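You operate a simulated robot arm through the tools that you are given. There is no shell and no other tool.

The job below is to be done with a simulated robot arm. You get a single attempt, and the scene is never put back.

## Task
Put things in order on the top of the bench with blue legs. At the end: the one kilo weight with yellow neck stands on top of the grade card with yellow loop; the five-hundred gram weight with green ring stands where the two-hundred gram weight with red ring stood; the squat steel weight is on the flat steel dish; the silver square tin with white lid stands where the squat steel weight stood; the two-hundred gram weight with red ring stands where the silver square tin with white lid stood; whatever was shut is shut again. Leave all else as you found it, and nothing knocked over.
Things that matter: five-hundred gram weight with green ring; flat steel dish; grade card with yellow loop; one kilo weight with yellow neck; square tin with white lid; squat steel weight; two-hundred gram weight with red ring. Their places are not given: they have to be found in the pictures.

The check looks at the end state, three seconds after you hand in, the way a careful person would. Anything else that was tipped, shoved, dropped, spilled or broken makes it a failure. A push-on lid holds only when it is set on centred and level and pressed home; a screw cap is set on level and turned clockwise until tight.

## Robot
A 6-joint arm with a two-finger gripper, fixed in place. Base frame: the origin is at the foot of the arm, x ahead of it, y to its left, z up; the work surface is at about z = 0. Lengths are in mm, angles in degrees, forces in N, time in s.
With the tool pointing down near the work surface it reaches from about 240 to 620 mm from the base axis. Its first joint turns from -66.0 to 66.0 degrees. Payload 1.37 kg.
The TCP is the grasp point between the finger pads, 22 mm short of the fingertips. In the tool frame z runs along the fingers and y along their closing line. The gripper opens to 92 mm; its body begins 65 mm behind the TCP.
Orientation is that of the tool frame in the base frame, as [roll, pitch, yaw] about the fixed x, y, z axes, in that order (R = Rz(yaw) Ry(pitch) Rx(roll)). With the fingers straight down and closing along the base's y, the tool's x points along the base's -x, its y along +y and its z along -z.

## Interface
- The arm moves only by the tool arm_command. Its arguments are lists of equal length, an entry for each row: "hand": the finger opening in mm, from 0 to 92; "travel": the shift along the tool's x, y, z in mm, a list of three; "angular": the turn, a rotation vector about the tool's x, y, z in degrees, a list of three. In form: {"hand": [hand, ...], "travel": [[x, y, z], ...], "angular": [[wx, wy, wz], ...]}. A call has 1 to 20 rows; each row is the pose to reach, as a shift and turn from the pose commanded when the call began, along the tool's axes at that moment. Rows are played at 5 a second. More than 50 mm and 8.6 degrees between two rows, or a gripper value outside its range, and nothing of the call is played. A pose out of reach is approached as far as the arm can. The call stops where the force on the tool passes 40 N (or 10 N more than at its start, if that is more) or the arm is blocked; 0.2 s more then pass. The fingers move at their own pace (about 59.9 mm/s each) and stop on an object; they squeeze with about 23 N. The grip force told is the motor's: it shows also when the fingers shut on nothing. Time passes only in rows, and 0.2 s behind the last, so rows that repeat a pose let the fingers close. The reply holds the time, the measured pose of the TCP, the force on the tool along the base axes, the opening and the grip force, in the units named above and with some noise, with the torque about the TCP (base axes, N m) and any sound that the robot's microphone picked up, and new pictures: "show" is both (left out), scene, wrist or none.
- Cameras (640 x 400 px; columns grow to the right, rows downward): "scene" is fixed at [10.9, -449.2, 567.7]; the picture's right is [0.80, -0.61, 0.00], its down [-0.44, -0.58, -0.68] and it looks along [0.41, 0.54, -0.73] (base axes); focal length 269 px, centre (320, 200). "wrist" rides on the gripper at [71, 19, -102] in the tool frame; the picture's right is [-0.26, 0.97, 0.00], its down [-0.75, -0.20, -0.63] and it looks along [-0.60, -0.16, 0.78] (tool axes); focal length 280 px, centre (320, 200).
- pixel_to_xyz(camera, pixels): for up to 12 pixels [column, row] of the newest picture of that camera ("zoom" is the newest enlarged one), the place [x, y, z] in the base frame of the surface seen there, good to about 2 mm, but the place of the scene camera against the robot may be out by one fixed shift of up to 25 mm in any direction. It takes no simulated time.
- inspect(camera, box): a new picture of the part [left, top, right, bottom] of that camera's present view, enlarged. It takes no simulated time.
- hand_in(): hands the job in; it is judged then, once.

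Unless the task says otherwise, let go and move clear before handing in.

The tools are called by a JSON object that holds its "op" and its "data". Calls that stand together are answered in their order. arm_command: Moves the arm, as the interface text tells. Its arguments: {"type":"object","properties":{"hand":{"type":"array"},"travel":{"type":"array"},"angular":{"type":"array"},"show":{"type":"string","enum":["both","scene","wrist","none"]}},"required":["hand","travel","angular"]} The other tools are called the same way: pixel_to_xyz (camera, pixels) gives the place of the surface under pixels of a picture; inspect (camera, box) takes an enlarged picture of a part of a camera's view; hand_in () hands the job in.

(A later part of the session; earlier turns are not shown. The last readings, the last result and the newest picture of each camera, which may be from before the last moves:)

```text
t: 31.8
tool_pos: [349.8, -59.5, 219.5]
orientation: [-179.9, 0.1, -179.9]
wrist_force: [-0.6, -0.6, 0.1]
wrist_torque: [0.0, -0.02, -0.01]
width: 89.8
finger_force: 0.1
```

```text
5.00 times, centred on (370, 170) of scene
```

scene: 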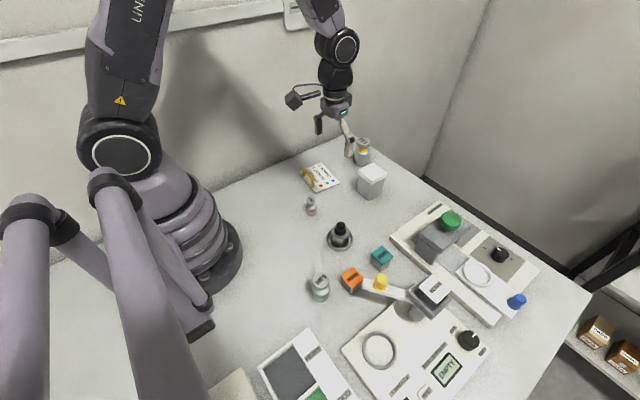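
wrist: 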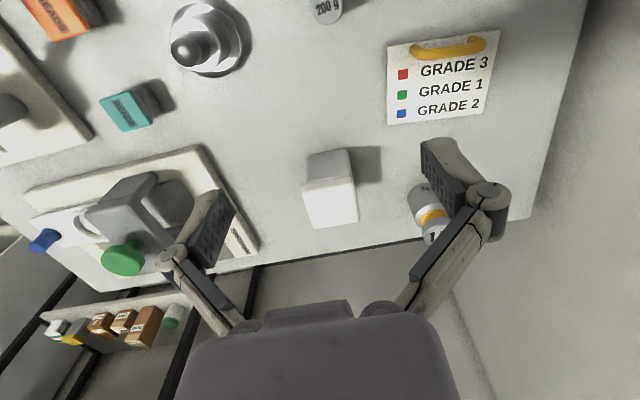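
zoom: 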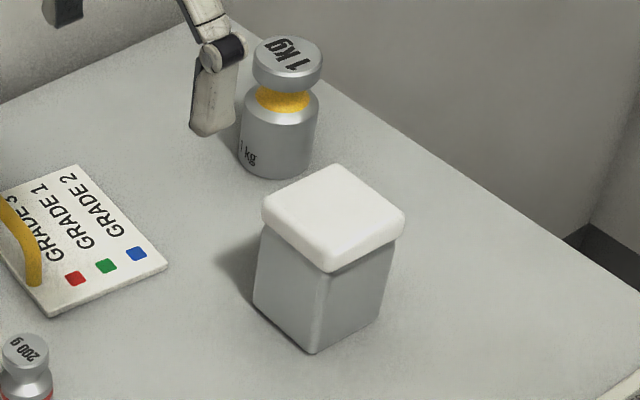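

{"op": "pixel_to_xyz", "data": {"camera": "wrist", "pixels": [[306.8, 170], [349, 165], [309, 160], [346, 154], [306, 193], [352.5, 185], [357.5, 217], [315.5, 225], [335, 222], [330, 190], [308, 210], [354.5, 200]]}}

```text
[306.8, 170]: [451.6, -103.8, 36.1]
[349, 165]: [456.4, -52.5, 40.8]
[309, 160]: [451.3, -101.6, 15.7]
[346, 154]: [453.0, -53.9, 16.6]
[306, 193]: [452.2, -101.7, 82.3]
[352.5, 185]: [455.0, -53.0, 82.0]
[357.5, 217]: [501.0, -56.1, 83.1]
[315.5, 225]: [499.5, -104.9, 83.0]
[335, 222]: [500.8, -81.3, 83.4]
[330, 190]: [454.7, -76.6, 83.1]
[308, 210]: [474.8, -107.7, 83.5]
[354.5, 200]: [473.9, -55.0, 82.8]
```

Tin lid corners give a centre near (477,-79.3), rotated about -3.3°, lid top z=83.5, body ~51 mm wide. I'll move above it with a matching 3.5° turn and stop at z≈115 to check.

{"op": "arm_command", "data": {"hand": [92, 92, 92, 92, 92, 92, 92, 92, 92, 92, 92, 92, 92, 92], "travel": [[-18, -3, 0], [-36, -6, 0], [-54, -9, 0], [-72, -12, 0], [-90, -15, 0], [-108, -17, 0], [-126.5, -19.4, 0], [-126.5, -19.4, 20], [-126.5, -19.4, 40], [-126.5, -19.4, 60], [-126.5, -19.4, 80], [-126.5, -19.4, 95], [-126.5, -19.4, 105], [-126.5, -19.4, 105]], "angular": [[0, 0, 0.5], [0, 0, 1], [0, 0, 1.5], [0, 0, 2], [0, 0, 2.5], [0, 0, 3], [0, 0, 3.5], [0, 0, 3.5], [0, 0, 3.5], [0, 0, 3.5], [0, 0, 3.5], [0, 0, 3.5], [0, 0, 3.5], [0, 0, 3.5]], "show": "both"}}

```text
t: 34.8
tool_pos: [475.9, -79.7, 115.2]
orientation: [-179.9, 0.0, 176.7]
wrist_force: [0.4, -0.4, 0.3]
wrist_torque: [0.0, 0.02, -0.02]
width: 92.1
finger_force: 0.1
```

scene: 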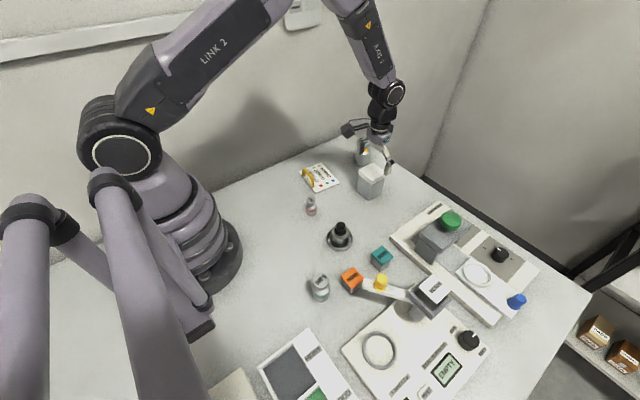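
wrist: 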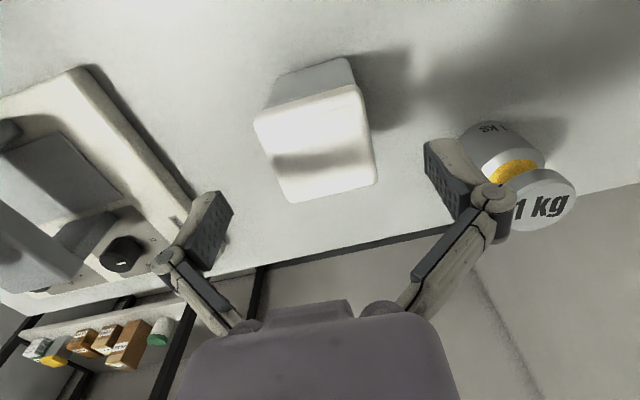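

Aligned well; the 1 kg weight is clear of the right finger. I'll verify the tin's lid corners once more from this close view.

{"op": "inspect", "data": {"camera": "wrist", "box": [240, 50, 400, 210]}}

{"op": "pixel_to_xyz", "data": {"camera": "wrist", "pixels": [[259, 125], [359, 92], [375, 177], [294, 200], [275, 82], [348, 62], [285, 160], [366, 135], [275, 100], [355, 80], [300, 110], [334, 185]]}}

```text
2.50 times, centred on (320, 130) of wrist
```

zoom: 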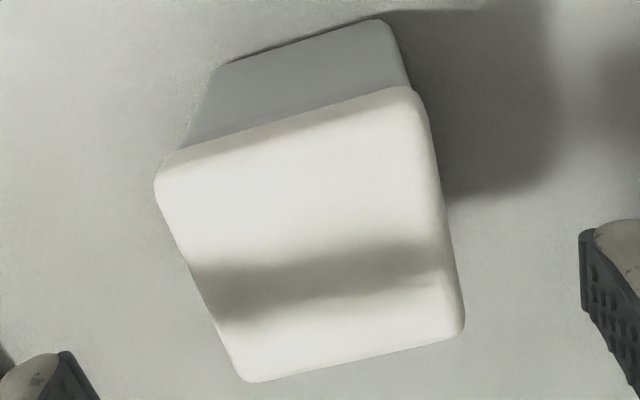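

```text
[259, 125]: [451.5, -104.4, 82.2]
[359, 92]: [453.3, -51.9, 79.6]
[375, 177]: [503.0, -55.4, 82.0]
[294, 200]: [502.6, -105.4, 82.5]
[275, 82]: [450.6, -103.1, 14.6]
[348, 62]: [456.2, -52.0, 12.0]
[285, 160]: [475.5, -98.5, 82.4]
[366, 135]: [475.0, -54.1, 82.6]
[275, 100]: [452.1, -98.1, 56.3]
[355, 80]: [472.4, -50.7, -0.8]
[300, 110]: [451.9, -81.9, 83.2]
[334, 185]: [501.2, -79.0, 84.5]
```

Corners average to (477.6,-79.3), matching the TCP. I'll descend to z≈42 and close on the tin body.

{"op": "arm_command", "data": {"hand": [92, 92, 92, 92, 92, 92, 92, 75, 60, 40, 40, 40], "travel": [[0, 0, 12], [0, 0, 25], [0, 0, 38], [0, 0, 50], [0, 0, 62], [0, 0, 73], [0, 0, 73], [0, 0, 73], [0, 0, 73], [0, 0, 73], [0, 0, 73], [0, 0, 73]], "angular": [[0, 0, 0], [0, 0, 0], [0, 0, 0], [0, 0, 0], [0, 0, 0], [0, 0, 0], [0, 0, 0], [0, 0, 0], [0, 0, 0], [0, 0, 0], [0, 0, 0], [0, 0, 0]], "show": "both"}}

```text
t: 37.4
tool_pos: [476.4, -79.5, 44.7]
orientation: [-179.9, 0.2, 176.7]
wrist_force: [-2.5, 1.4, 20.3]
wrist_torque: [0.03, 0.04, 0.12]
width: 64.5
finger_force: 22.9
```

scene: 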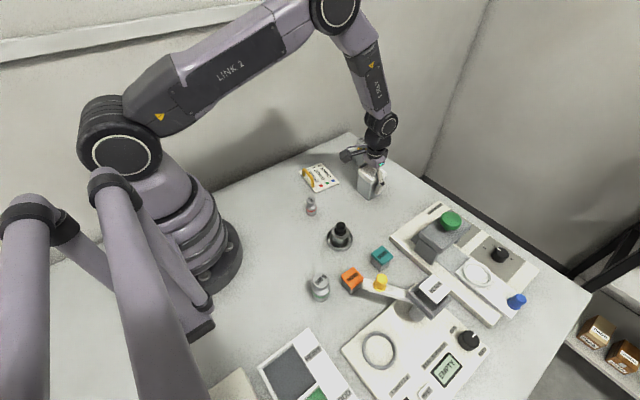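
wrist: 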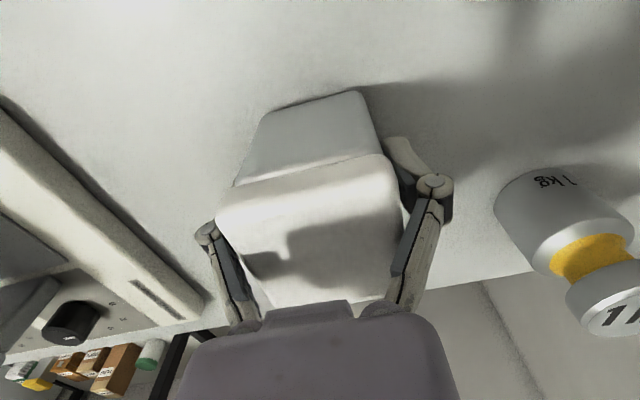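

Force reads +20 N with the opening stuck at 64.5 mm, so the sloping finger links are pressing on the lid's edges rather than the pads on the body. I'll open at once and back up.

{"op": "arm_command", "data": {"hand": [66, 70, 78, 86, 92, 92, 92, 92, 92], "travel": [[0, 0, 0], [0, 0, 0], [0, 0, 0], [0, 0, 0], [0, 0, 0], [0, 0, 0], [0, 0, -5], [0, 0, -15], [0, 0, -15]], "angular": [[0, 0, 0], [0, 0, 0], [0, 0, 0], [0, 0, 0], [0, 0, 0], [0, 0, 0], [0, 0, 0], [0, 0, 0], [0, 0, 0]], "show": "wrist"}}

```text
t: 39.4
tool_pos: [475.6, -78.9, 58.2]
orientation: [-179.9, 0.1, 176.7]
wrist_force: [0.0, -0.2, 0.2]
wrist_torque: [-0.02, 0.0, 0.01]
width: 92.1
finger_force: 0.0
```

wrist: 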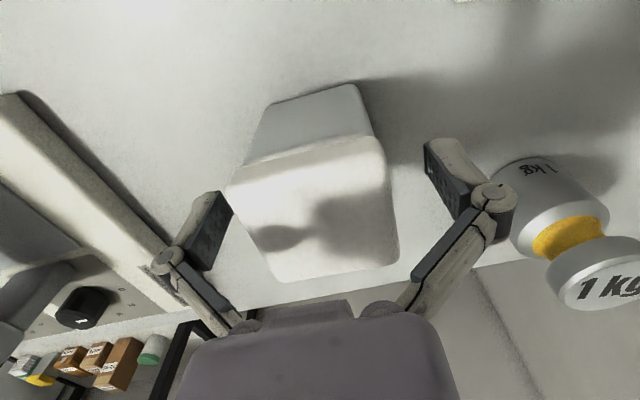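

The tin still stands with its lid seated. I'll measure the finger links and knuckles, and the tin, so as to choose a better grip height.

{"op": "pixel_to_xyz", "data": {"camera": "wrist", "pixels": [[430, 150], [450, 180], [465, 215], [490, 195], [440, 250], [420, 280], [400, 300], [385, 308], [220, 200], [168, 262], [200, 290], [240, 325]]}}

{"op": "pixel_to_xyz", "data": {"camera": "wrist", "pixels": [[232, 188], [381, 145], [397, 255], [278, 278], [265, 108], [357, 90], [247, 160], [372, 137], [310, 180], [250, 165], [360, 120], [280, 130]]}}

{"op": "inspect", "data": {"camera": "wrist", "box": [210, 70, 430, 300]}}

```text
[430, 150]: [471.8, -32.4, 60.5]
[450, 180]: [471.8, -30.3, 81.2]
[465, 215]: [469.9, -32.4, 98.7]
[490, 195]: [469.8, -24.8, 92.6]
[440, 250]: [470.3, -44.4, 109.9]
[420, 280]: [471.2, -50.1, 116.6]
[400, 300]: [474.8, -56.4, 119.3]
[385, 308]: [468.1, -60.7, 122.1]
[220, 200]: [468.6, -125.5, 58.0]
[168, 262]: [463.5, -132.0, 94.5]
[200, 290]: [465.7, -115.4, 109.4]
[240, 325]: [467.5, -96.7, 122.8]
```

```text
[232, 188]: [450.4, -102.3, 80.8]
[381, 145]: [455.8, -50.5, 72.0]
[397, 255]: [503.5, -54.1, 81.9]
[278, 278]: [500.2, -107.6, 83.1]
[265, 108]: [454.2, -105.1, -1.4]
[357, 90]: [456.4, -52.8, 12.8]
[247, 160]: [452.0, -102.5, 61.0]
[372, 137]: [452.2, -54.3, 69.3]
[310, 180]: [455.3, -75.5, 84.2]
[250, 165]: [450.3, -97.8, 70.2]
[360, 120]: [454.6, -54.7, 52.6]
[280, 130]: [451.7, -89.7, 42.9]
```

```text
1.74 times, centred on (320, 185) of wrist
```

zoom: 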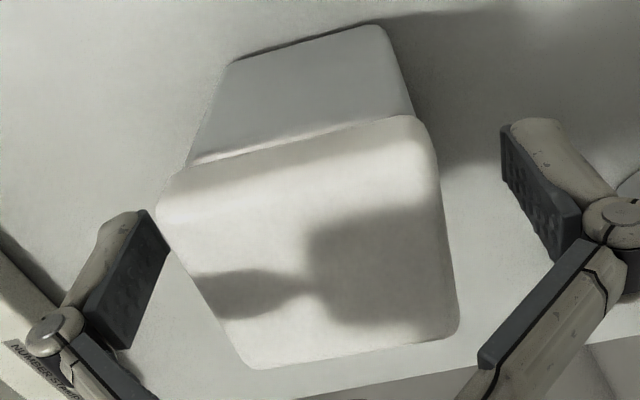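

The links slope inward above the pads (knuckle at TCP+35, links reach half-width 29 at TCP+59), so a straight-down grip below the overhanging lid is blocked. I'd rather grip the tin body with the tool tilted outward, camera side up; I'll rise clear and test whether the wrist can flip half a turn.

{"op": "arm_command", "data": {"hand": [92, 92, 92, 92, 92, 92, 92, 92, 92, 92, 92, 92, 92, 92, 92, 92, 92, 92, 92, 92], "travel": [[0, 0, -20], [0, 0, -40], [0, 0, -60], [0, 0, -80], [0, 0, -105], [0, 0, -130], [0, 0, -155], [20, 0, -170], [40, 0, -180], [60, 0, -180], [80, 0, -180], [80, 0, -180], [80, 0, -180], [80, 0, -180], [80, 0, -180], [80, 0, -180], [80, 0, -180], [80, 0, -180], [80, 0, -180], [80, 0, -180]], "angular": [[0, 0, 0], [0, 0, 0], [0, 0, 0], [0, 0, 0], [0, 0, 0], [0, 0, 0], [0, 0, 0], [0, 0, 8], [0, 0, 16], [0, 0, 24], [0, 0, 32], [0, 0, 40], [0, 0, 48], [0, 0, 56], [0, 0, 64], [0, 0, 72], [0, 0, 80], [0, 0, 88], [0, 0, 96], [0, 0, 96]], "show": "wrist"}}

```text
t: 43.6
tool_pos: [396.5, -73.3, 237.3]
orientation: [179.8, 0.2, 80.6]
wrist_force: [-0.3, 0.3, 0.1]
wrist_torque: [-0.02, 0.01, 0.0]
width: 91.9
finger_force: 0.1
```

wrist: 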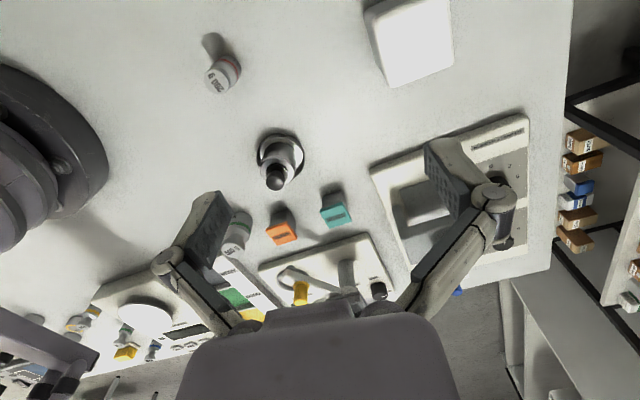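

Everything still stands as it should, and the wrist turned to yaw 80.6° fine. I'll go on turning to about -3.3°.

{"op": "arm_command", "data": {"hand": [92, 92, 92, 92, 92, 92, 92, 92, 92, 92, 92, 92], "travel": [[0, 0, 0], [0, 0, 0], [0, 0, 0], [0, 0, 0], [0, 0, 0], [0, 0, 0], [0, 0, 0], [0, 0, 0], [0, 0, 0], [0, 0, 0], [0, 0, 0], [0, 0, 0]], "angular": [[0, 0, 8], [0, 0, 16], [0, 0, 24], [0, 0, 32], [0, 0, 40], [0, 0, 48], [0, 0, 56], [0, 0, 64], [0, 0, 72], [0, 0, 80], [0, 0, 84], [0, 0, 84]], "show": "both"}}

```text
t: 46.2
tool_pos: [395.6, -74.2, 237.9]
orientation: [-179.9, -0.1, -3.3]
wrist_force: [0.3, -0.3, 0.5]
wrist_torque: [0.04, 0.04, 0.04]
width: 92.0
finger_force: 0.1
```

scene: 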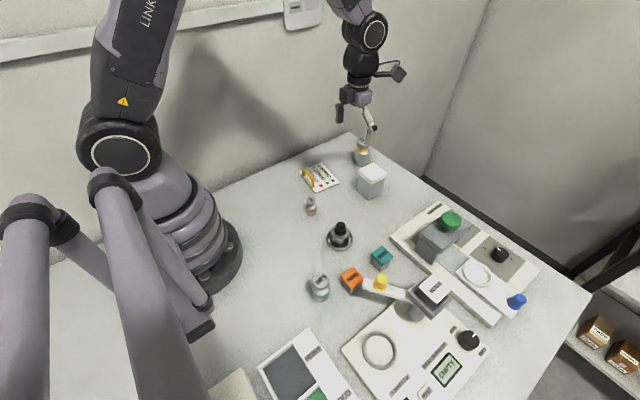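
wrist: 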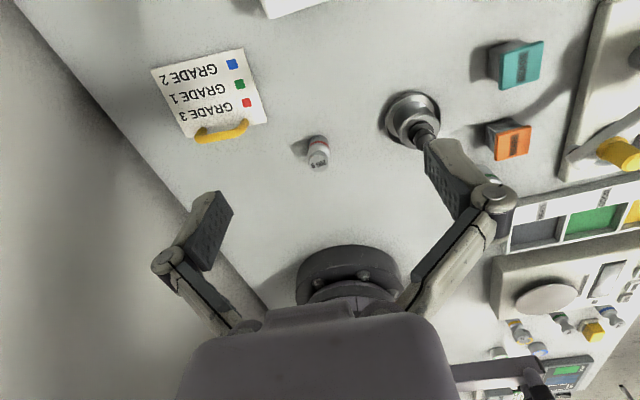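

The flip worked (yaw -3.3°). Now I'll tilt the fingers outward by 55° about the tool's y while lowering to z≈170, well clear of everything, and check the pose.

{"op": "arm_command", "data": {"hand": [92, 92, 92, 92, 92, 92, 92, 92, 92], "travel": [[0, 0, 8], [0, 0, 16], [0, 0, 24], [0, 0, 32], [0, 0, 40], [-3, 0, 48], [-6, 0, 56], [-10, 0, 66], [-10, 0, 66]], "angular": [[0, 7, 0], [0, 14, 0], [0, 21, 0], [0, 28, 0], [0, 35, 0], [0, 42, 0], [0, 49, 0], [0, 55, 0], [0, 55, 0]], "show": "both"}}

```text
t: 48.2
tool_pos: [388.6, -94.8, 172.5]
orientation: [-179.7, -55.1, -3.1]
wrist_force: [0.4, 0.3, 0.0]
wrist_torque: [-0.01, 0.03, 0.02]
width: 92.1
finger_force: 0.0
out of reach, approached as far as the arm can: row 3, 4, 5, 6, 7, 8, 9
```

scene: 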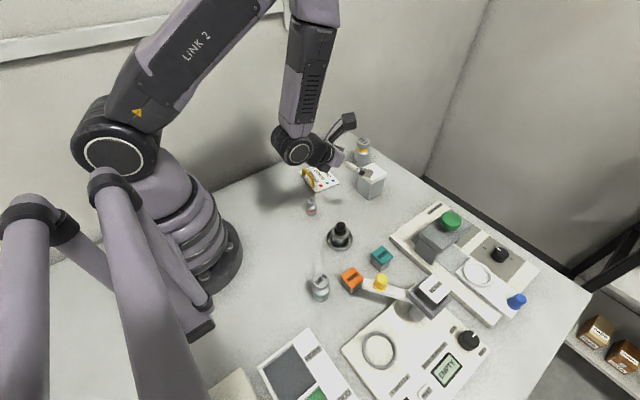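
wrist: 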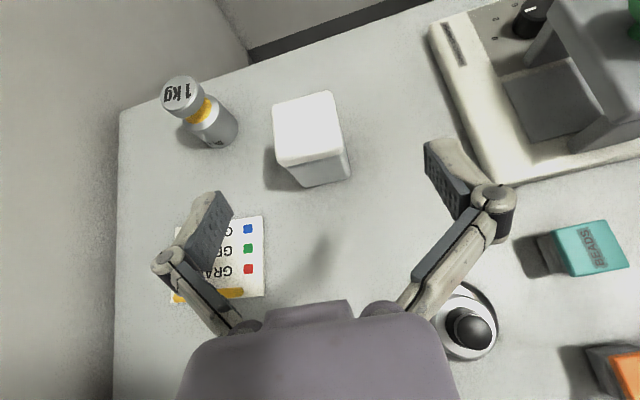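

The last pose was "out of reach": y ended 20 mm off, because the tilt plane (yaw -3.3°) isn't radial. The tin can self-align to the pads, so I'll make the tilt radial (yaw -9.4°) and see if the pose is then reached.

{"op": "arm_command", "data": {"hand": [92, 92, 92, 92], "travel": [[-5, -3, 4], [-11, -6, 8], [-16.1, -9.7, 11.9], [-16.1, -9.7, 11.9]], "angular": [[-2, 0, 1.4], [-4, 0, 2.8], [-5.08, 0, 3.56], [-5.08, 0, 3.56]], "show": "both"}}

```text
t: 49.2
tool_pos: [370.4, -136.9, 157.4]
orientation: [-179.5, -55.2, -9.3]
wrist_force: [0.6, 0.6, -1.1]
wrist_torque: [-0.01, 0.02, 0.03]
width: 92.1
finger_force: 0.0
out of reach, approached as far as the arm can: row 1, 2, 3, 4
```

scene: 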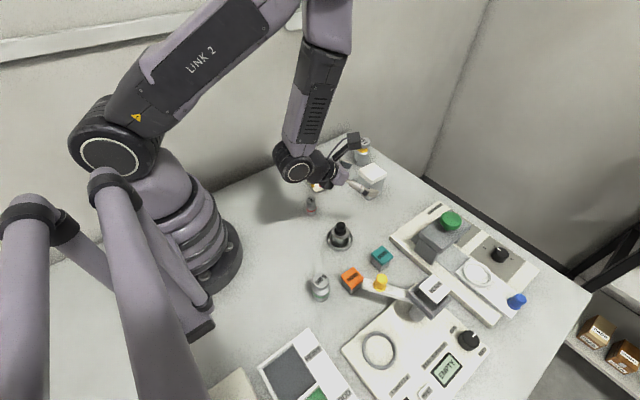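
wrist: 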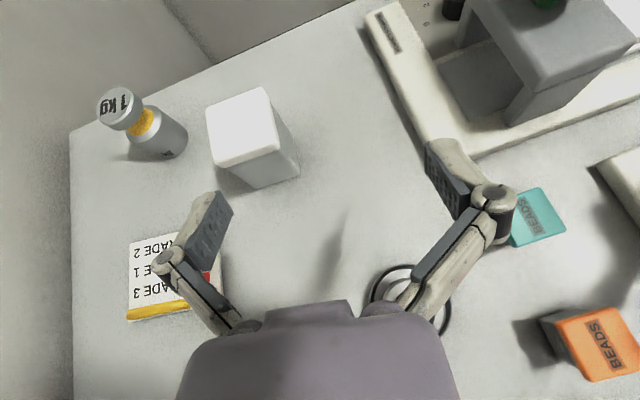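

With this flip the error grew (y -137 against -64 wanted), so the last wrist joint is at its stop. A tilt without the flip (45°, camera below but still clear of the bench) should work instead, so I'll untilt and rise now.

{"op": "arm_command", "data": {"hand": [92, 92, 92, 92, 92, 92, 92, 92, 92, 92], "travel": [[8, 0, -5], [16, 0, -11], [25, 0, -17], [33, 0, -23], [41, 0, -28], [49, 0, -34], [57, 0, -40], [65, 0, -45], [65, 0, -45], [65, 0, -45]], "angular": [[0, -7, 0], [0, -14, 0], [0, -21, 0], [0, -28, 0], [0, -35, 0], [0, -42, 0], [0, -49, 0], [0, -55, 0], [0, -55, 0], [0, -55, 0]], "show": "wrist"}}

```text
t: 51.4
tool_pos: [372.1, -135.4, 235.2]
orientation: [179.8, -0.2, -9.4]
wrist_force: [-0.8, -0.8, 0.5]
wrist_torque: [-0.01, 0.01, 0.04]
width: 92.0
finger_force: 0.1
out of reach, approached as far as the arm can: row 1, 5, 6, 7
```

wrist: 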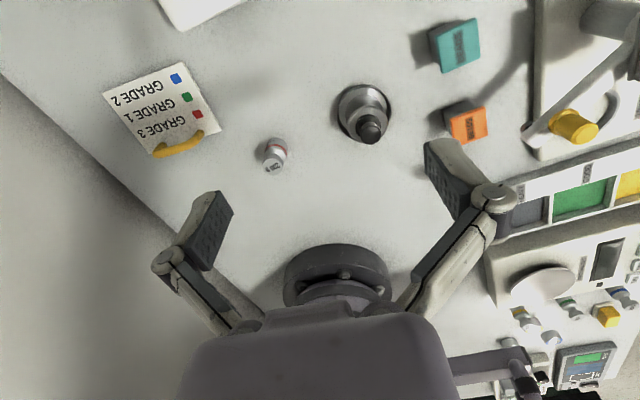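

The arm is back to straight-down at (371,-136,236) with nothing disturbed. I'll turn the wrist back the other way while moving to (350,40), to look at the card and the 1 kg weight.

{"op": "arm_command", "data": {"hand": [92, 92, 92, 92, 92, 92, 92, 92, 92, 92, 92, 92, 92, 92, 92, 92, 92, 92, 92, 92], "travel": [[-2.5, -8.5, -1], [-5, -17, -2], [-7.5, -25.7, -3], [-10, -34, -4], [-12.5, -42.8, -5], [-15, -51, -6], [-17.4, -60, -7], [-20, -68.5, -8], [-22.4, -77, -9], [-25, -85.6, -10], [-27.4, -94, -11], [-30, -102.7, -12], [-32.4, -111.3, -13], [-35, -120, -14], [-37.4, -128.4, -14], [-40, -137, -14], [-42.4, -145.5, -14], [-45, -154, -14], [-47.5, -162.6, -14], [-49.6, -171.2, -14]], "angular": [[0, 0, -8.5], [0, 0, -17], [0, 0, -25.5], [0, 0, -34], [0, 0, -42.5], [0, 0, -51], [0, 0, -59.5], [0, 0, -68], [0, 0, -76.5], [0, 0, -85], [0, 0, -93.5], [0, 0, -102], [0, 0, -110.5], [0, 0, -119], [0, 0, -127.5], [0, 0, -136], [0, 0, -144.5], [0, 0, -153], [0, 0, -161.5], [0, 0, -170]], "show": "wrist"}}

```text
t: 55.6
tool_pos: [351.2, 41.2, 250.2]
orientation: [180.0, 0.1, 160.8]
wrist_force: [-0.5, 0.8, 0.4]
wrist_torque: [-0.01, 0.01, 0.02]
width: 92.0
finger_force: 0.1
```

wrist: 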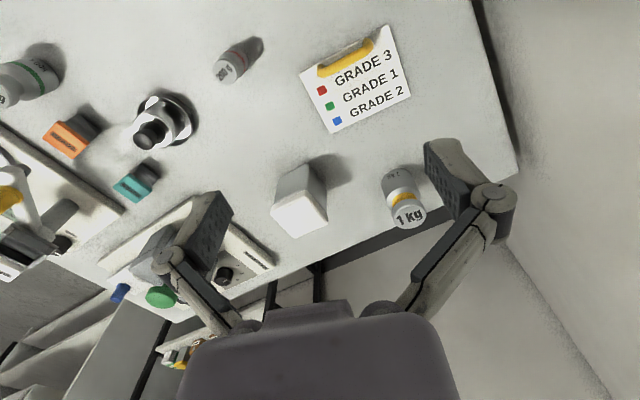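

This view shows card (357,80), 1 kg (403,195), 200 g (238,62) and tin (300,195) clearly. I'll enlarge and measure each.

{"op": "inspect", "data": {"camera": "wrist", "box": [290, 15, 430, 140]}}

{"op": "pixel_to_xyz", "data": {"camera": "wrist", "pixels": [[301, 71], [388, 28], [411, 94], [332, 132], [318, 72], [374, 40], [345, 58], [348, 75], [370, 100], [330, 100], [390, 70], [345, 66]]}}

{"op": "inspect", "data": {"camera": "wrist", "box": [370, 150, 440, 240]}}

{"op": "pixel_to_xyz", "data": {"camera": "wrist", "pixels": [[384, 180], [416, 176], [400, 172], [400, 186], [393, 212], [424, 207], [408, 215], [410, 227], [408, 205], [391, 200], [416, 192], [403, 197]]}}

{"op": "inspect", "data": {"camera": "wrist", "box": [200, 30, 280, 90]}}

{"op": "pixel_to_xyz", "data": {"camera": "wrist", "pixels": [[217, 72], [238, 76], [227, 74], [228, 82], [227, 66], [232, 58], [246, 63], [237, 50], [251, 62], [240, 57], [224, 64], [222, 70]]}}

```text
3.20 times, centred on (360, 78) of wrist
```

zoom: 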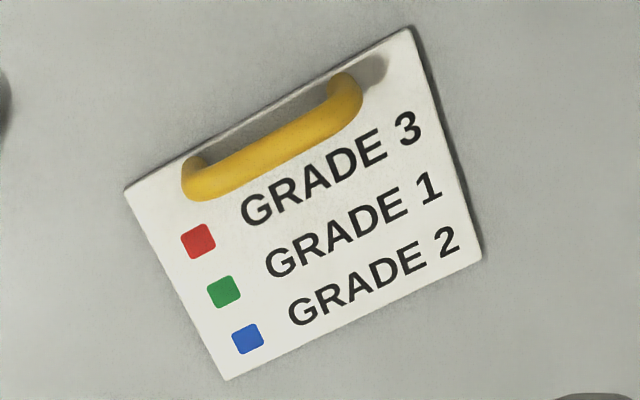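

```text
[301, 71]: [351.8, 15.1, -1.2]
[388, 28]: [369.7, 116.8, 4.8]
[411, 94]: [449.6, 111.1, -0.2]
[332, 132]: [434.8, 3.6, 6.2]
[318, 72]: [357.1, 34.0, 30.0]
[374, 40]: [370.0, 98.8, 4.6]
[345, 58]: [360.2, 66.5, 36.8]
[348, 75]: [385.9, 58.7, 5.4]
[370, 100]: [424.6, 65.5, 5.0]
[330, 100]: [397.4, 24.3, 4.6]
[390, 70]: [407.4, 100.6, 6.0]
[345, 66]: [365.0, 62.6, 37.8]
```

```text
4.44 times, centred on (405, 195) of wrist
```

zoom: 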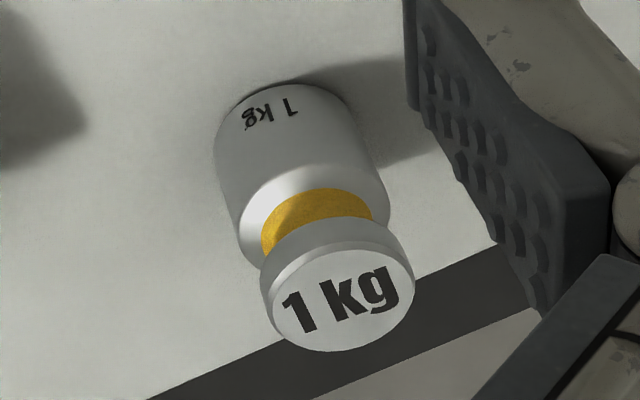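

```text
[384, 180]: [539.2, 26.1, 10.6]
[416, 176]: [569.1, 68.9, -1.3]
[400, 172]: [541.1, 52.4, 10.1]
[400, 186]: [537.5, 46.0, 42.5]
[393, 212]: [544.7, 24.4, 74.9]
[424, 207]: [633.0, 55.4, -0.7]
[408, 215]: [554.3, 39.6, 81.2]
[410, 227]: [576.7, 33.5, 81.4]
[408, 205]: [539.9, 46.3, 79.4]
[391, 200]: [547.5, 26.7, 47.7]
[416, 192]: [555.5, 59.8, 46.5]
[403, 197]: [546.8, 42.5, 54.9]
```

```text
6.67 times, centred on (240, 60) of wrist
```

zoom: 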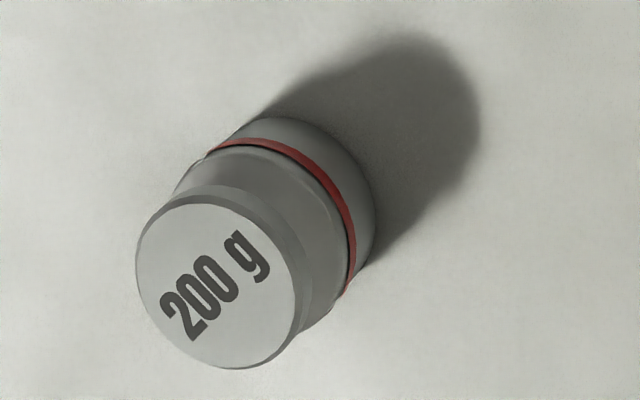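

```text
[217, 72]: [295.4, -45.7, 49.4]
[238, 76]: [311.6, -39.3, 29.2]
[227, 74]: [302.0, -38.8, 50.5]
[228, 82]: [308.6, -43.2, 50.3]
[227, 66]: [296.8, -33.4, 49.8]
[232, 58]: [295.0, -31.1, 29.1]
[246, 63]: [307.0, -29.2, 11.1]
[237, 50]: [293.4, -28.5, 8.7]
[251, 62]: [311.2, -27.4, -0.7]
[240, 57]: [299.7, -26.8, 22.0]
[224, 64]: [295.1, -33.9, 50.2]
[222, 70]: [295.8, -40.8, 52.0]
```

{"op": "pixel_to_xyz", "data": {"camera": "wrist", "pixels": [[394.5, 218], [425, 211], [400, 211], [418, 206], [402, 227], [416, 225], [409.5, 216.5], [383.5, 186], [417, 184], [398, 190], [385, 195], [419, 190]]}}

{"op": "pixel_to_xyz", "data": {"camera": "wrist", "pixels": [[212.8, 70], [224, 59.5], [237, 76], [225, 84], [216, 80], [236, 68], [213.5, 74], [231, 60.5], [237, 49], [250, 60], [245, 50], [252, 68]]}}

```text
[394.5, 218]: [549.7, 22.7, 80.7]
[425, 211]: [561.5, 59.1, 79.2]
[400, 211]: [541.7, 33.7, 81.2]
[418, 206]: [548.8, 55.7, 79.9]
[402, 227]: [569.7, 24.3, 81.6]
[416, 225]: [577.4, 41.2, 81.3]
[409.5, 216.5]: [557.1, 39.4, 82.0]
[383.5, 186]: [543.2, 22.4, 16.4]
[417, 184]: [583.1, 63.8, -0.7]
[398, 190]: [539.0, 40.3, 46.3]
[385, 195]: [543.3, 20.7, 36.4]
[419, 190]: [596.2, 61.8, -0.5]
```

```text
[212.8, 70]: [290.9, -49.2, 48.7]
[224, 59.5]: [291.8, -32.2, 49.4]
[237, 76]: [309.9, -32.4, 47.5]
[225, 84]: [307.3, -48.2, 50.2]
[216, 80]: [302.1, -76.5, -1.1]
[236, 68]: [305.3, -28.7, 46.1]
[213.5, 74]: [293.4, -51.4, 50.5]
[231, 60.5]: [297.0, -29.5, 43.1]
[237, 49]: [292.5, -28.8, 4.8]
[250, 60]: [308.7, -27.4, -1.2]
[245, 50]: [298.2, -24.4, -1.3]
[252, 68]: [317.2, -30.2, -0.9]
```

The 1 kg top disc fits a circle centred (558.7,40) with radius 19 at z≈81.5 (body radius ~24); the card spans (352,15),(370,117),(449,110),(435,4) with its loop near x≈365. I'll go above the 1 kg weight with yaw 170° (fingers closing along the card's long edge).

{"op": "arm_command", "data": {"hand": [92, 92, 92, 92, 92, 92, 92, 92, 92, 92, 92, 92, 92, 92], "travel": [[-18, 6, 0], [-36, 12.4, 5], [-54, 18.7, 15], [-72, 25, 25], [-90, 31.2, 35], [-108, 37.4, 45], [-126, 43.7, 55], [-144, 50, 65], [-162, 56.2, 75], [-180, 62.4, 85], [-196.8, 68.4, 95], [-196.8, 68.4, 105], [-196.8, 68.4, 115], [-196.8, 68.4, 115]], "angular": [[0, 0, -1], [0, 0, -2], [0, 0, -3], [0, 0, -4], [0, 0, -5], [0, 0, -6], [0, 0, -7], [0, 0, -8], [0, 0, -9], [0, 0, -9.4], [0, 0, -9.4], [0, 0, -9.4], [0, 0, -9.4], [0, 0, -9.4]], "show": "wrist"}}

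```text
t: 58.6
tool_pos: [559.0, 40.4, 135.4]
orientation: [-179.9, 0.1, 169.9]
wrist_force: [1.0, -0.1, -0.3]
wrist_torque: [0.0, 0.02, 0.0]
width: 91.6
finger_force: 0.0
```

wrist: 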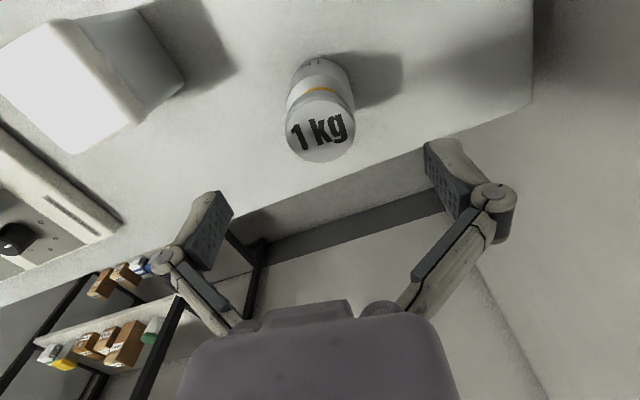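

{"op": "pixel_to_xyz", "data": {"camera": "wrist", "pixels": [[288, 125], [353, 122], [320, 90], [320, 160], [320, 125], [298, 148], [345, 145], [300, 100], [343, 100], [295, 85], [350, 80], [322, 65]]}}

{"op": "inspect", "data": {"camera": "wrist", "box": [270, 45, 370, 170]}}

```text
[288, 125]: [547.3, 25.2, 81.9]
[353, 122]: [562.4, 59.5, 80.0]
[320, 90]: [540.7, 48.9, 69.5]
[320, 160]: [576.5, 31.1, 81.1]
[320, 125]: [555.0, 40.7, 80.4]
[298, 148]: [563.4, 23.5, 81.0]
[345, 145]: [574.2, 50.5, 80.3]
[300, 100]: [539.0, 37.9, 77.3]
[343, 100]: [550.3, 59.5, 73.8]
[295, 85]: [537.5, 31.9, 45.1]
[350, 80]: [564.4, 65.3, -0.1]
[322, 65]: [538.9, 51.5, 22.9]
```

```text
3.20 times, centred on (320, 108) of wrist
```

zoom: 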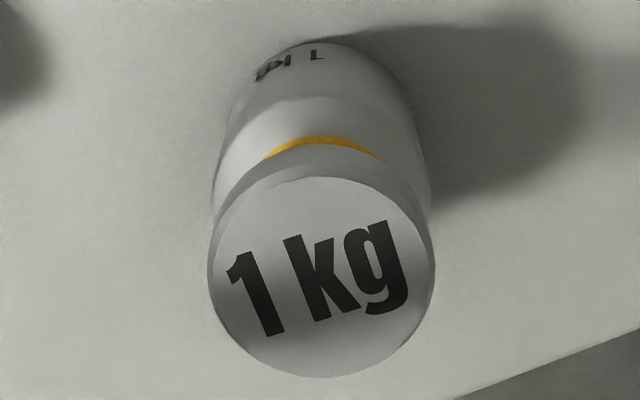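

The disc centre sits at wrist (320.6,132), just where the tool axis projects, so alignment is good. I'll descend to z≈42 and close.

{"op": "arm_command", "data": {"hand": [92, 92, 92, 92, 92, 92, 92, 92, 75, 60, 45, 35, 35, 35], "travel": [[0, 0, 15], [0, 0, 30], [0, 0, 45], [0, 0, 60], [0, 0, 73], [0, 0, 85], [0, 0, 93], [0, 0, 93], [0, 0, 93], [0, 0, 93], [0, 0, 93], [0, 0, 93], [0, 0, 93], [0, 0, 93]], "angular": [[0, 0, 0], [0, 0, 0], [0, 0, 0], [0, 0, 0], [0, 0, 0], [0, 0, 0], [0, 0, 0], [0, 0, 0], [0, 0, 0], [0, 0, 0], [0, 0, 0], [0, 0, 0], [0, 0, 0], [0, 0, 0]], "show": "both"}}

```text
t: 61.6
tool_pos: [559.8, 40.0, 42.0]
orientation: [-179.8, 0.2, 169.9]
wrist_force: [-0.8, -4.5, 2.8]
wrist_torque: [-0.11, 0.19, 0.04]
width: 47.5
finger_force: 22.8
```

scene: 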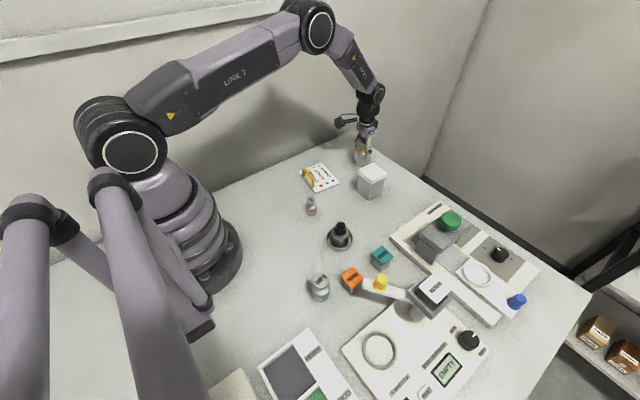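
wrist: 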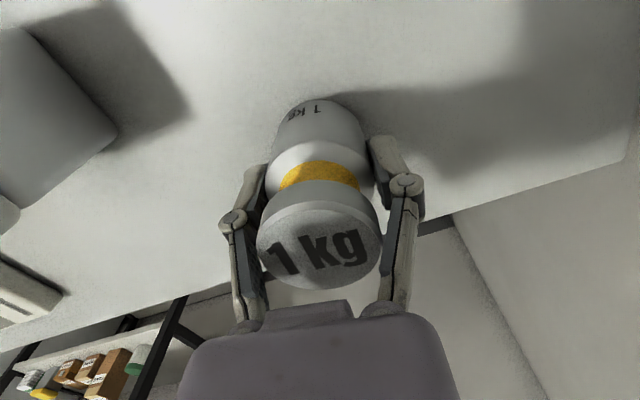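

Closed at 47.5 mm, matching the body. I'll lift slowly by 20 mm and check that it is held.

{"op": "arm_command", "data": {"hand": [35, 35, 35, 35, 35, 35], "travel": [[0, 0, -2], [0, 0, -5], [0, 0, -9], [0, 0, -14], [0, 0, -20], [0, 0, -20]], "angular": [[0, 0, 0], [0, 0, 0], [0, 0, 0], [0, 0, 0], [0, 0, 0], [0, 0, 0]], "show": "wrist"}}

```text
t: 63.0
tool_pos: [560.6, 41.0, 61.4]
orientation: [-179.8, 0.1, 169.9]
wrist_force: [0.2, -0.8, -9.6]
wrist_torque: [-0.02, -0.02, 0.03]
width: 47.5
finger_force: 23.5
```

wrist: 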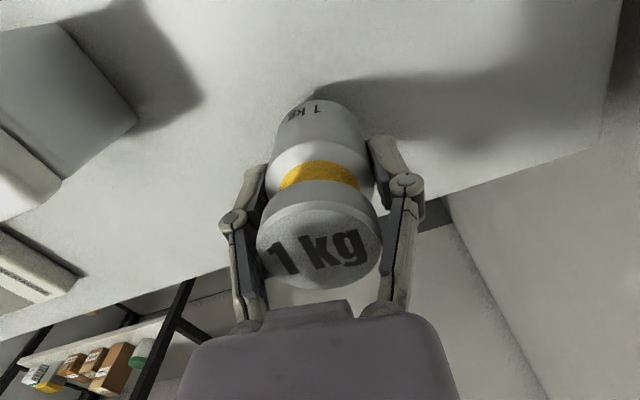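

It's held (Fz -9.6 N). I'll carry it to the card's free area at (409,60) and stop some 13 mm above it.

{"op": "arm_command", "data": {"hand": [35, 35, 35, 35, 35, 35, 35, 35, 35, 35, 35, 35, 35, 35, 35, 35, 35], "travel": [[0, 0, -15], [0, 0, -32], [0, 0, -50], [15, -0.5, -50], [32, -1.3, -50], [50, -2, -50], [68, -2.8, -50], [86, -3.5, -50], [104, -4.3, -50], [122, -5, -50], [138, -5.7, -50], [151.2, -6.2, -50], [151.2, -6.2, -38], [151.2, -6.2, -24], [151.2, -6.2, -10], [151.2, -6.2, 2], [151.2, -6.2, 2]], "angular": [[0, 0, 0], [0, 0, 0], [0, 0, 0], [0, 0, 0], [0, 0, 0], [0, 0, 0], [0, 0, 0], [0, 0, 0], [0, 0, 0], [0, 0, 0], [0, 0, 0], [0, 0, 0], [0, 0, 0], [0, 0, 0], [0, 0, 0], [0, 0, 0], [0, 0, 0]], "show": "both"}}

```text
t: 66.6
tool_pos: [410.4, 62.3, 60.3]
orientation: [-179.9, 0.1, 169.8]
wrist_force: [-0.4, 0.8, -9.5]
wrist_torque: [0.01, 0.01, -0.02]
width: 47.5
finger_force: 22.9
```

scene: 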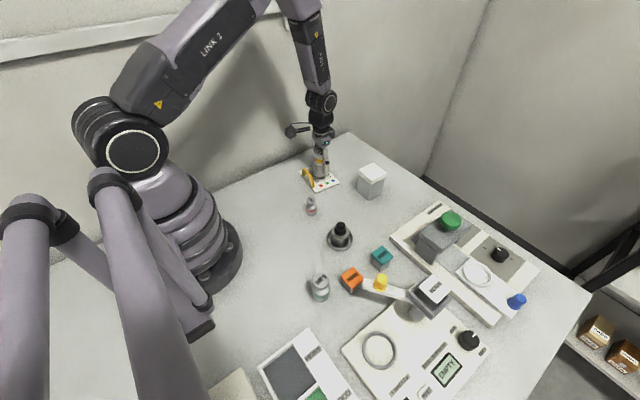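
wrist: 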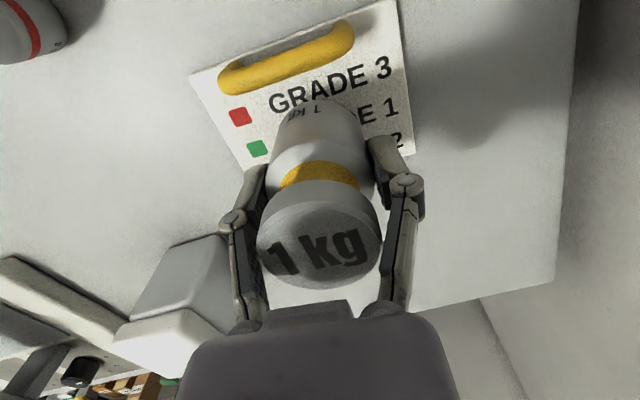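

The weight hangs over the card's lettering (315,120) with the loop (290,55) clear. I'll lower toward contact.

{"op": "arm_command", "data": {"hand": [35, 35, 35, 35, 35], "travel": [[0, 0, 4], [0, 0, 8], [0, 0, 10.5], [0, 0, 11.5], [0, 0, 11.5]], "angular": [[0, 0, 0], [0, 0, 0], [0, 0, 0], [0, 0, 0], [0, 0, 0]], "show": "wrist"}}

```text
t: 67.8
tool_pos: [410.3, 59.4, 48.8]
orientation: [-179.8, 0.1, 169.8]
wrist_force: [-1.1, -0.3, -7.7]
wrist_torque: [0.01, 0.03, -0.01]
width: 47.4
finger_force: 22.8
```

wrist: 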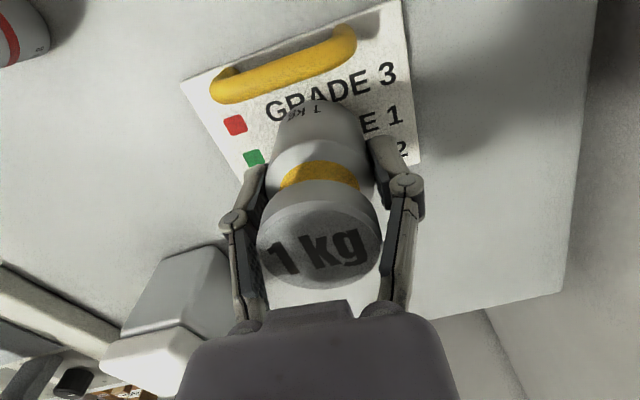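

Fz eased to -7.7 N, close to contact. I'll go down 1 mm at a time.

{"op": "arm_command", "data": {"hand": [35, 35, 35], "travel": [[0, 0, 0.7], [0, 0, 1.2], [0, 0, 1.2]], "angular": [[0, 0, 0], [0, 0, 0], [0, 0, 0]], "show": "none"}}

```text
t: 68.6
tool_pos: [410.5, 59.7, 48.6]
orientation: [179.9, 0.1, 169.9]
wrist_force: [-4.4, 0.6, 13.3]
wrist_torque: [-0.02, 0.3, -0.04]
width: 47.9
finger_force: 22.5
```

Contact is firm (+13 N). I'll back off 1 mm and open slowly.

{"op": "arm_command", "data": {"hand": [35, 35, 46, 49, 53, 58, 64, 70, 70], "travel": [[0, 0, -0.5], [0, 0, -0.8], [0, 0, -0.8], [0, 0, -0.8], [0, 0, -0.8], [0, 0, -0.8], [0, 0, -0.8], [0, 0, -0.8], [0, 0, -0.8]], "angular": [[0, 0, 0], [0, 0, 0], [0, 0, 0], [0, 0, 0], [0, 0, 0], [0, 0, 0], [0, 0, 0], [0, 0, 0], [0, 0, 0]], "show": "wrist"}}

```text
t: 70.6
tool_pos: [410.5, 59.9, 47.2]
orientation: [-179.9, 0.1, 169.9]
wrist_force: [0.0, -0.1, 0.5]
wrist_torque: [0.04, -0.01, -0.03]
width: 70.1
finger_force: 0.0
```

wrist: 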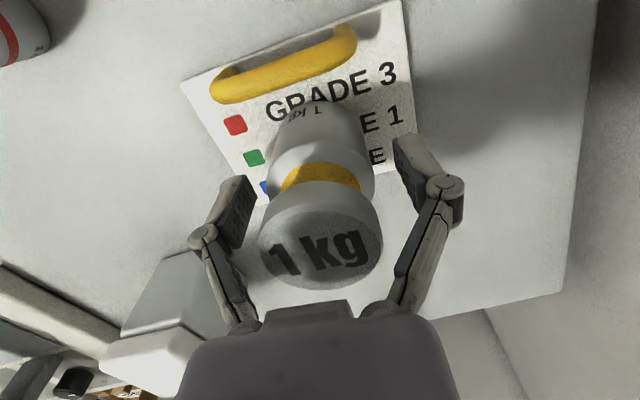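

The 1 kg weight stands on the card and the fingers are free. I'll rise and go to look at the 200 g weight from above.

{"op": "arm_command", "data": {"hand": [72, 75, 80, 80, 80, 80, 80, 80, 80, 80, 80, 80, 80, 80, 80, 80], "travel": [[0, 0, -10], [0, 0, -25], [0, 0, -45], [0, 0, -65], [0, 0, -85], [0, 0, -105], [11, -15, -115], [23, -30, -115], [34, -45, -115], [46, -60, -115], [58, -75, -115], [70, -90, -115], [80, -105, -115], [90.4, -117.9, -115], [90.4, -117.9, -100], [90.4, -117.9, -100]], "angular": [[0, 0, 0], [0, 0, 0], [0, 0, 0], [0, 0, 0], [0, 0, 0], [0, 0, 0], [0, 0, 0], [0, 0, 0], [0, 0, 0], [0, 0, 0], [0, 0, 0], [0, 0, 0], [0, 0, 0], [0, 0, 0], [0, 0, 0], [0, 0, 0]], "show": "both"}}

```text
t: 74.0
tool_pos: [300.4, -39.6, 147.2]
orientation: [-180.0, 0.1, 169.9]
wrist_force: [-0.7, 0.6, -0.3]
wrist_torque: [0.01, -0.02, -0.01]
width: 80.2
finger_force: 0.1
```

scene: 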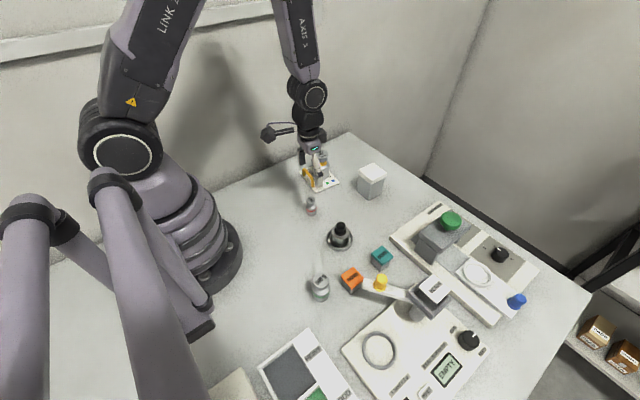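
wrist: 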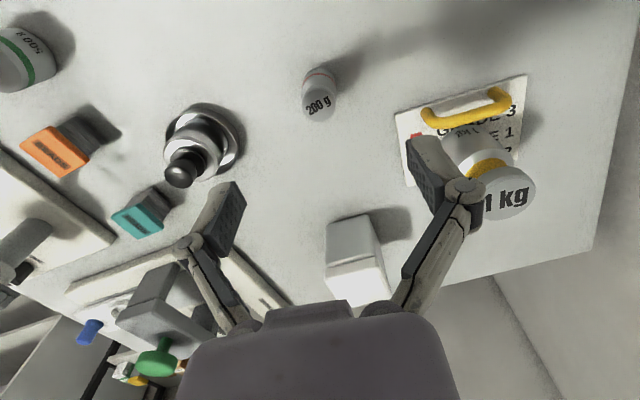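

{"op": "inspect", "data": {"camera": "wrist", "box": [290, 60, 350, 130]}}

{"op": "pixel_to_xyz", "data": {"camera": "zoom", "pixels": [[320, 200], [240, 260], [395, 235], [320, 310], [310, 205]]}}

{"op": "inspect", "data": {"camera": "wrist", "box": [390, 65, 550, 225]}}

```text
5.71 times, centred on (320, 95) of wrist
```

zoom: 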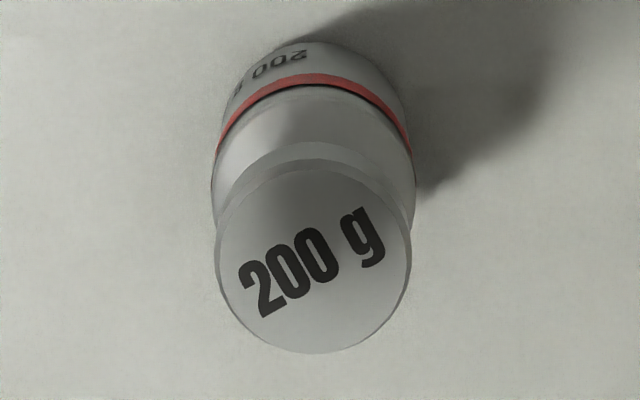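

```text
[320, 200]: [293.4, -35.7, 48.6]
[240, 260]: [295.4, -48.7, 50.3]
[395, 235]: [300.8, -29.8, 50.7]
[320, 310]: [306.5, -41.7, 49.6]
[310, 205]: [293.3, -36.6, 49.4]
```

```text
2.50 times, centred on (470, 145) of wrist
```

zoom: 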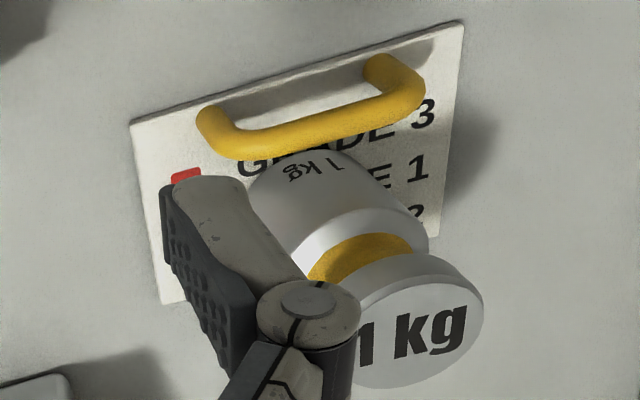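

The 200 g disc centre at wrist (319,105) matches the tool axis to under 1 mm, so its home is (300,-41). I'll descend to z≈26 and grip it.

{"op": "arm_command", "data": {"hand": [70, 60, 60, 60, 60, 60, 60, 60, 60, 50, 40, 30, 18, 18, 18], "travel": [[0, -0.6, 18], [0, -0.6, 36], [0, -0.6, 54], [0, -0.6, 72], [0, -0.6, 88], [0, -0.6, 102], [0, -0.6, 114], [0, -0.6, 121], [0, -0.6, 121], [0, -0.6, 121], [0, -0.6, 121], [0, -0.6, 121], [0, -0.6, 121], [0, -0.6, 121], [0, -0.6, 121]], "angular": [[0, 0, 0], [0, 0, 0], [0, 0, 0], [0, 0, 0], [0, 0, 0], [0, 0, 0], [0, 0, 0], [0, 0, 0], [0, 0, 0], [0, 0, 0], [0, 0, 0], [0, 0, 0], [0, 0, 0], [0, 0, 0], [0, 0, 0]], "show": "both"}}

```text
t: 77.2
tool_pos: [301.5, -41.4, 26.4]
orientation: [-179.8, 0.1, 170.0]
wrist_force: [0.5, -0.3, -0.5]
wrist_torque: [-0.01, 0.04, 0.01]
width: 27.4
finger_force: 23.1
```

scene: 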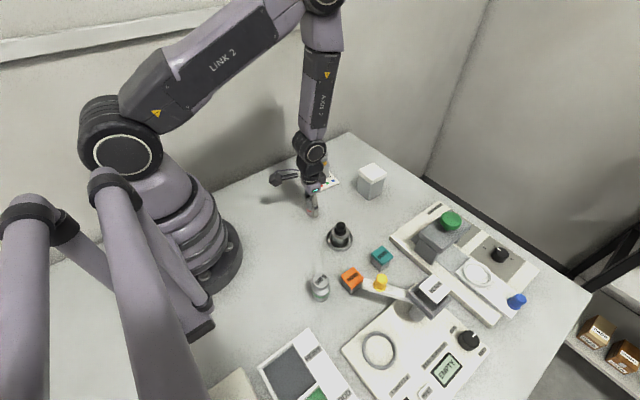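
wrist: 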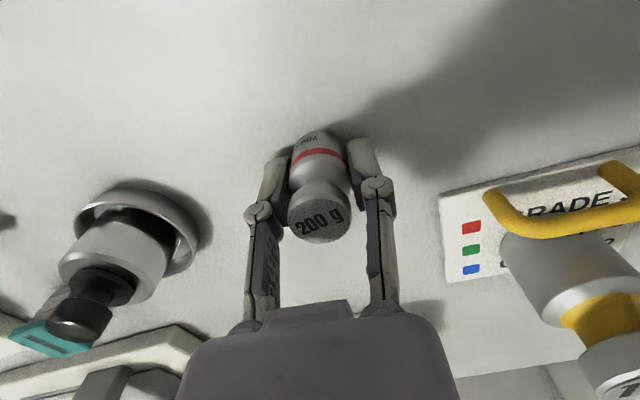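

The 200 g weight is gripped at 27.4 mm. I'll park it on the empty bench at (390,-165) so the 500 g weight can take its place before the tin is carried.

{"op": "arm_command", "data": {"hand": [18, 18, 18, 18, 18, 18, 18, 18, 18, 18, 18, 18, 18, 18, 18, 18, 18, 18, 18, 18], "travel": [[0, 0, -5], [0, 0, -20], [0, 0, -40], [0, 0, -60], [0, 0, -80], [0, 0, -100], [-15, -15, -110], [-31, -30, -110], [-47, -45, -110], [-63, -61, -110], [-79, -76, -110], [-95, -92, -110], [-109.9, -106.4, -110], [-109.9, -106.4, -92], [-109.9, -106.4, -74], [-109.9, -106.4, -56], [-109.9, -106.4, -40], [-109.9, -106.4, -25], [-109.9, -106.4, -12], [-109.9, -106.4, -12]], "angular": [[0, 0, 0], [0, 0, 0], [0, 0, 0], [0, 0, 0], [0, 0, 0], [0, 0, 0], [0, 0, 0], [0, 0, 0], [0, 0, 0], [0, 0, 0], [0, 0, 0], [0, 0, 0], [0, 0, 0], [0, 0, 0], [0, 0, 0], [0, 0, 0], [0, 0, 0], [0, 0, 0], [0, 0, 0], [0, 0, 0]], "show": "both"}}

```text
t: 81.4
tool_pos: [391.7, -164.4, 38.7]
orientation: [-179.8, 0.1, 169.9]
wrist_force: [0.6, -0.2, -2.2]
wrist_torque: [0.02, -0.02, -0.01]
width: 27.0
finger_force: 22.7
```

scene: 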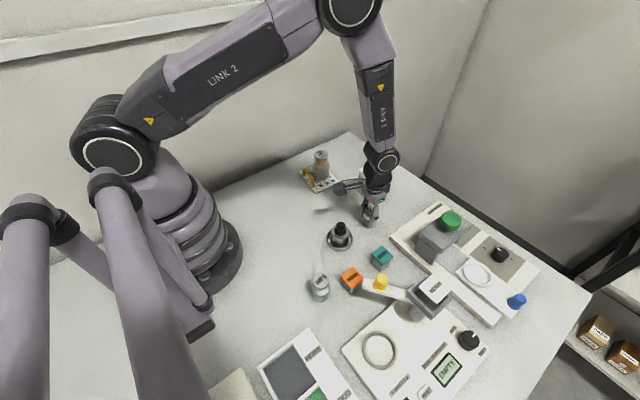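
wrist: 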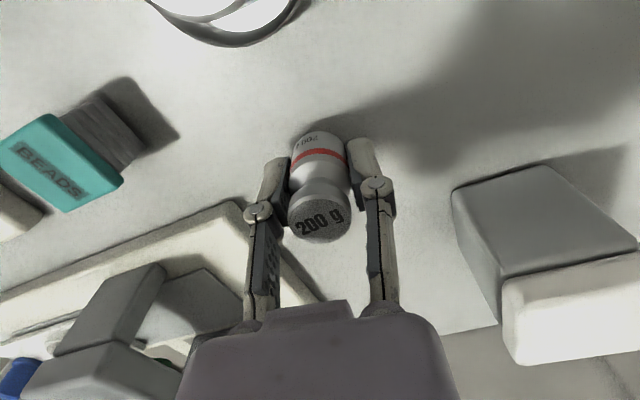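

{"op": "pixel_to_xyz", "data": {"camera": "wrist", "pixels": [[240, 207], [200, 225], [290, 270], [320, 300], [262, 200], [505, 300], [455, 195]]}}

{"op": "arm_command", "data": {"hand": [18, 18, 18, 18], "travel": [[0, 0, 5], [0, 0, 9], [0, 0, 11], [0, 0, 11]], "angular": [[0, 0, 0], [0, 0, 0], [0, 0, 0], [0, 0, 0]], "show": "none"}}

```text
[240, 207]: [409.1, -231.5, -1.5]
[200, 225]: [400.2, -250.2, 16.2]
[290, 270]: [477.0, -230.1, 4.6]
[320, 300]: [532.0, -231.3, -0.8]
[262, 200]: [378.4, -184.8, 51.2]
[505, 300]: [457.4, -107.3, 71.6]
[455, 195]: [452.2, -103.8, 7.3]
```

```text
t: 82.4
tool_pos: [390.1, -165.0, 27.5]
orientation: [-180.0, 0.1, 169.9]
wrist_force: [0.0, -0.2, -1.9]
wrist_torque: [-0.01, -0.04, 0.02]
width: 27.0
finger_force: 23.1
```

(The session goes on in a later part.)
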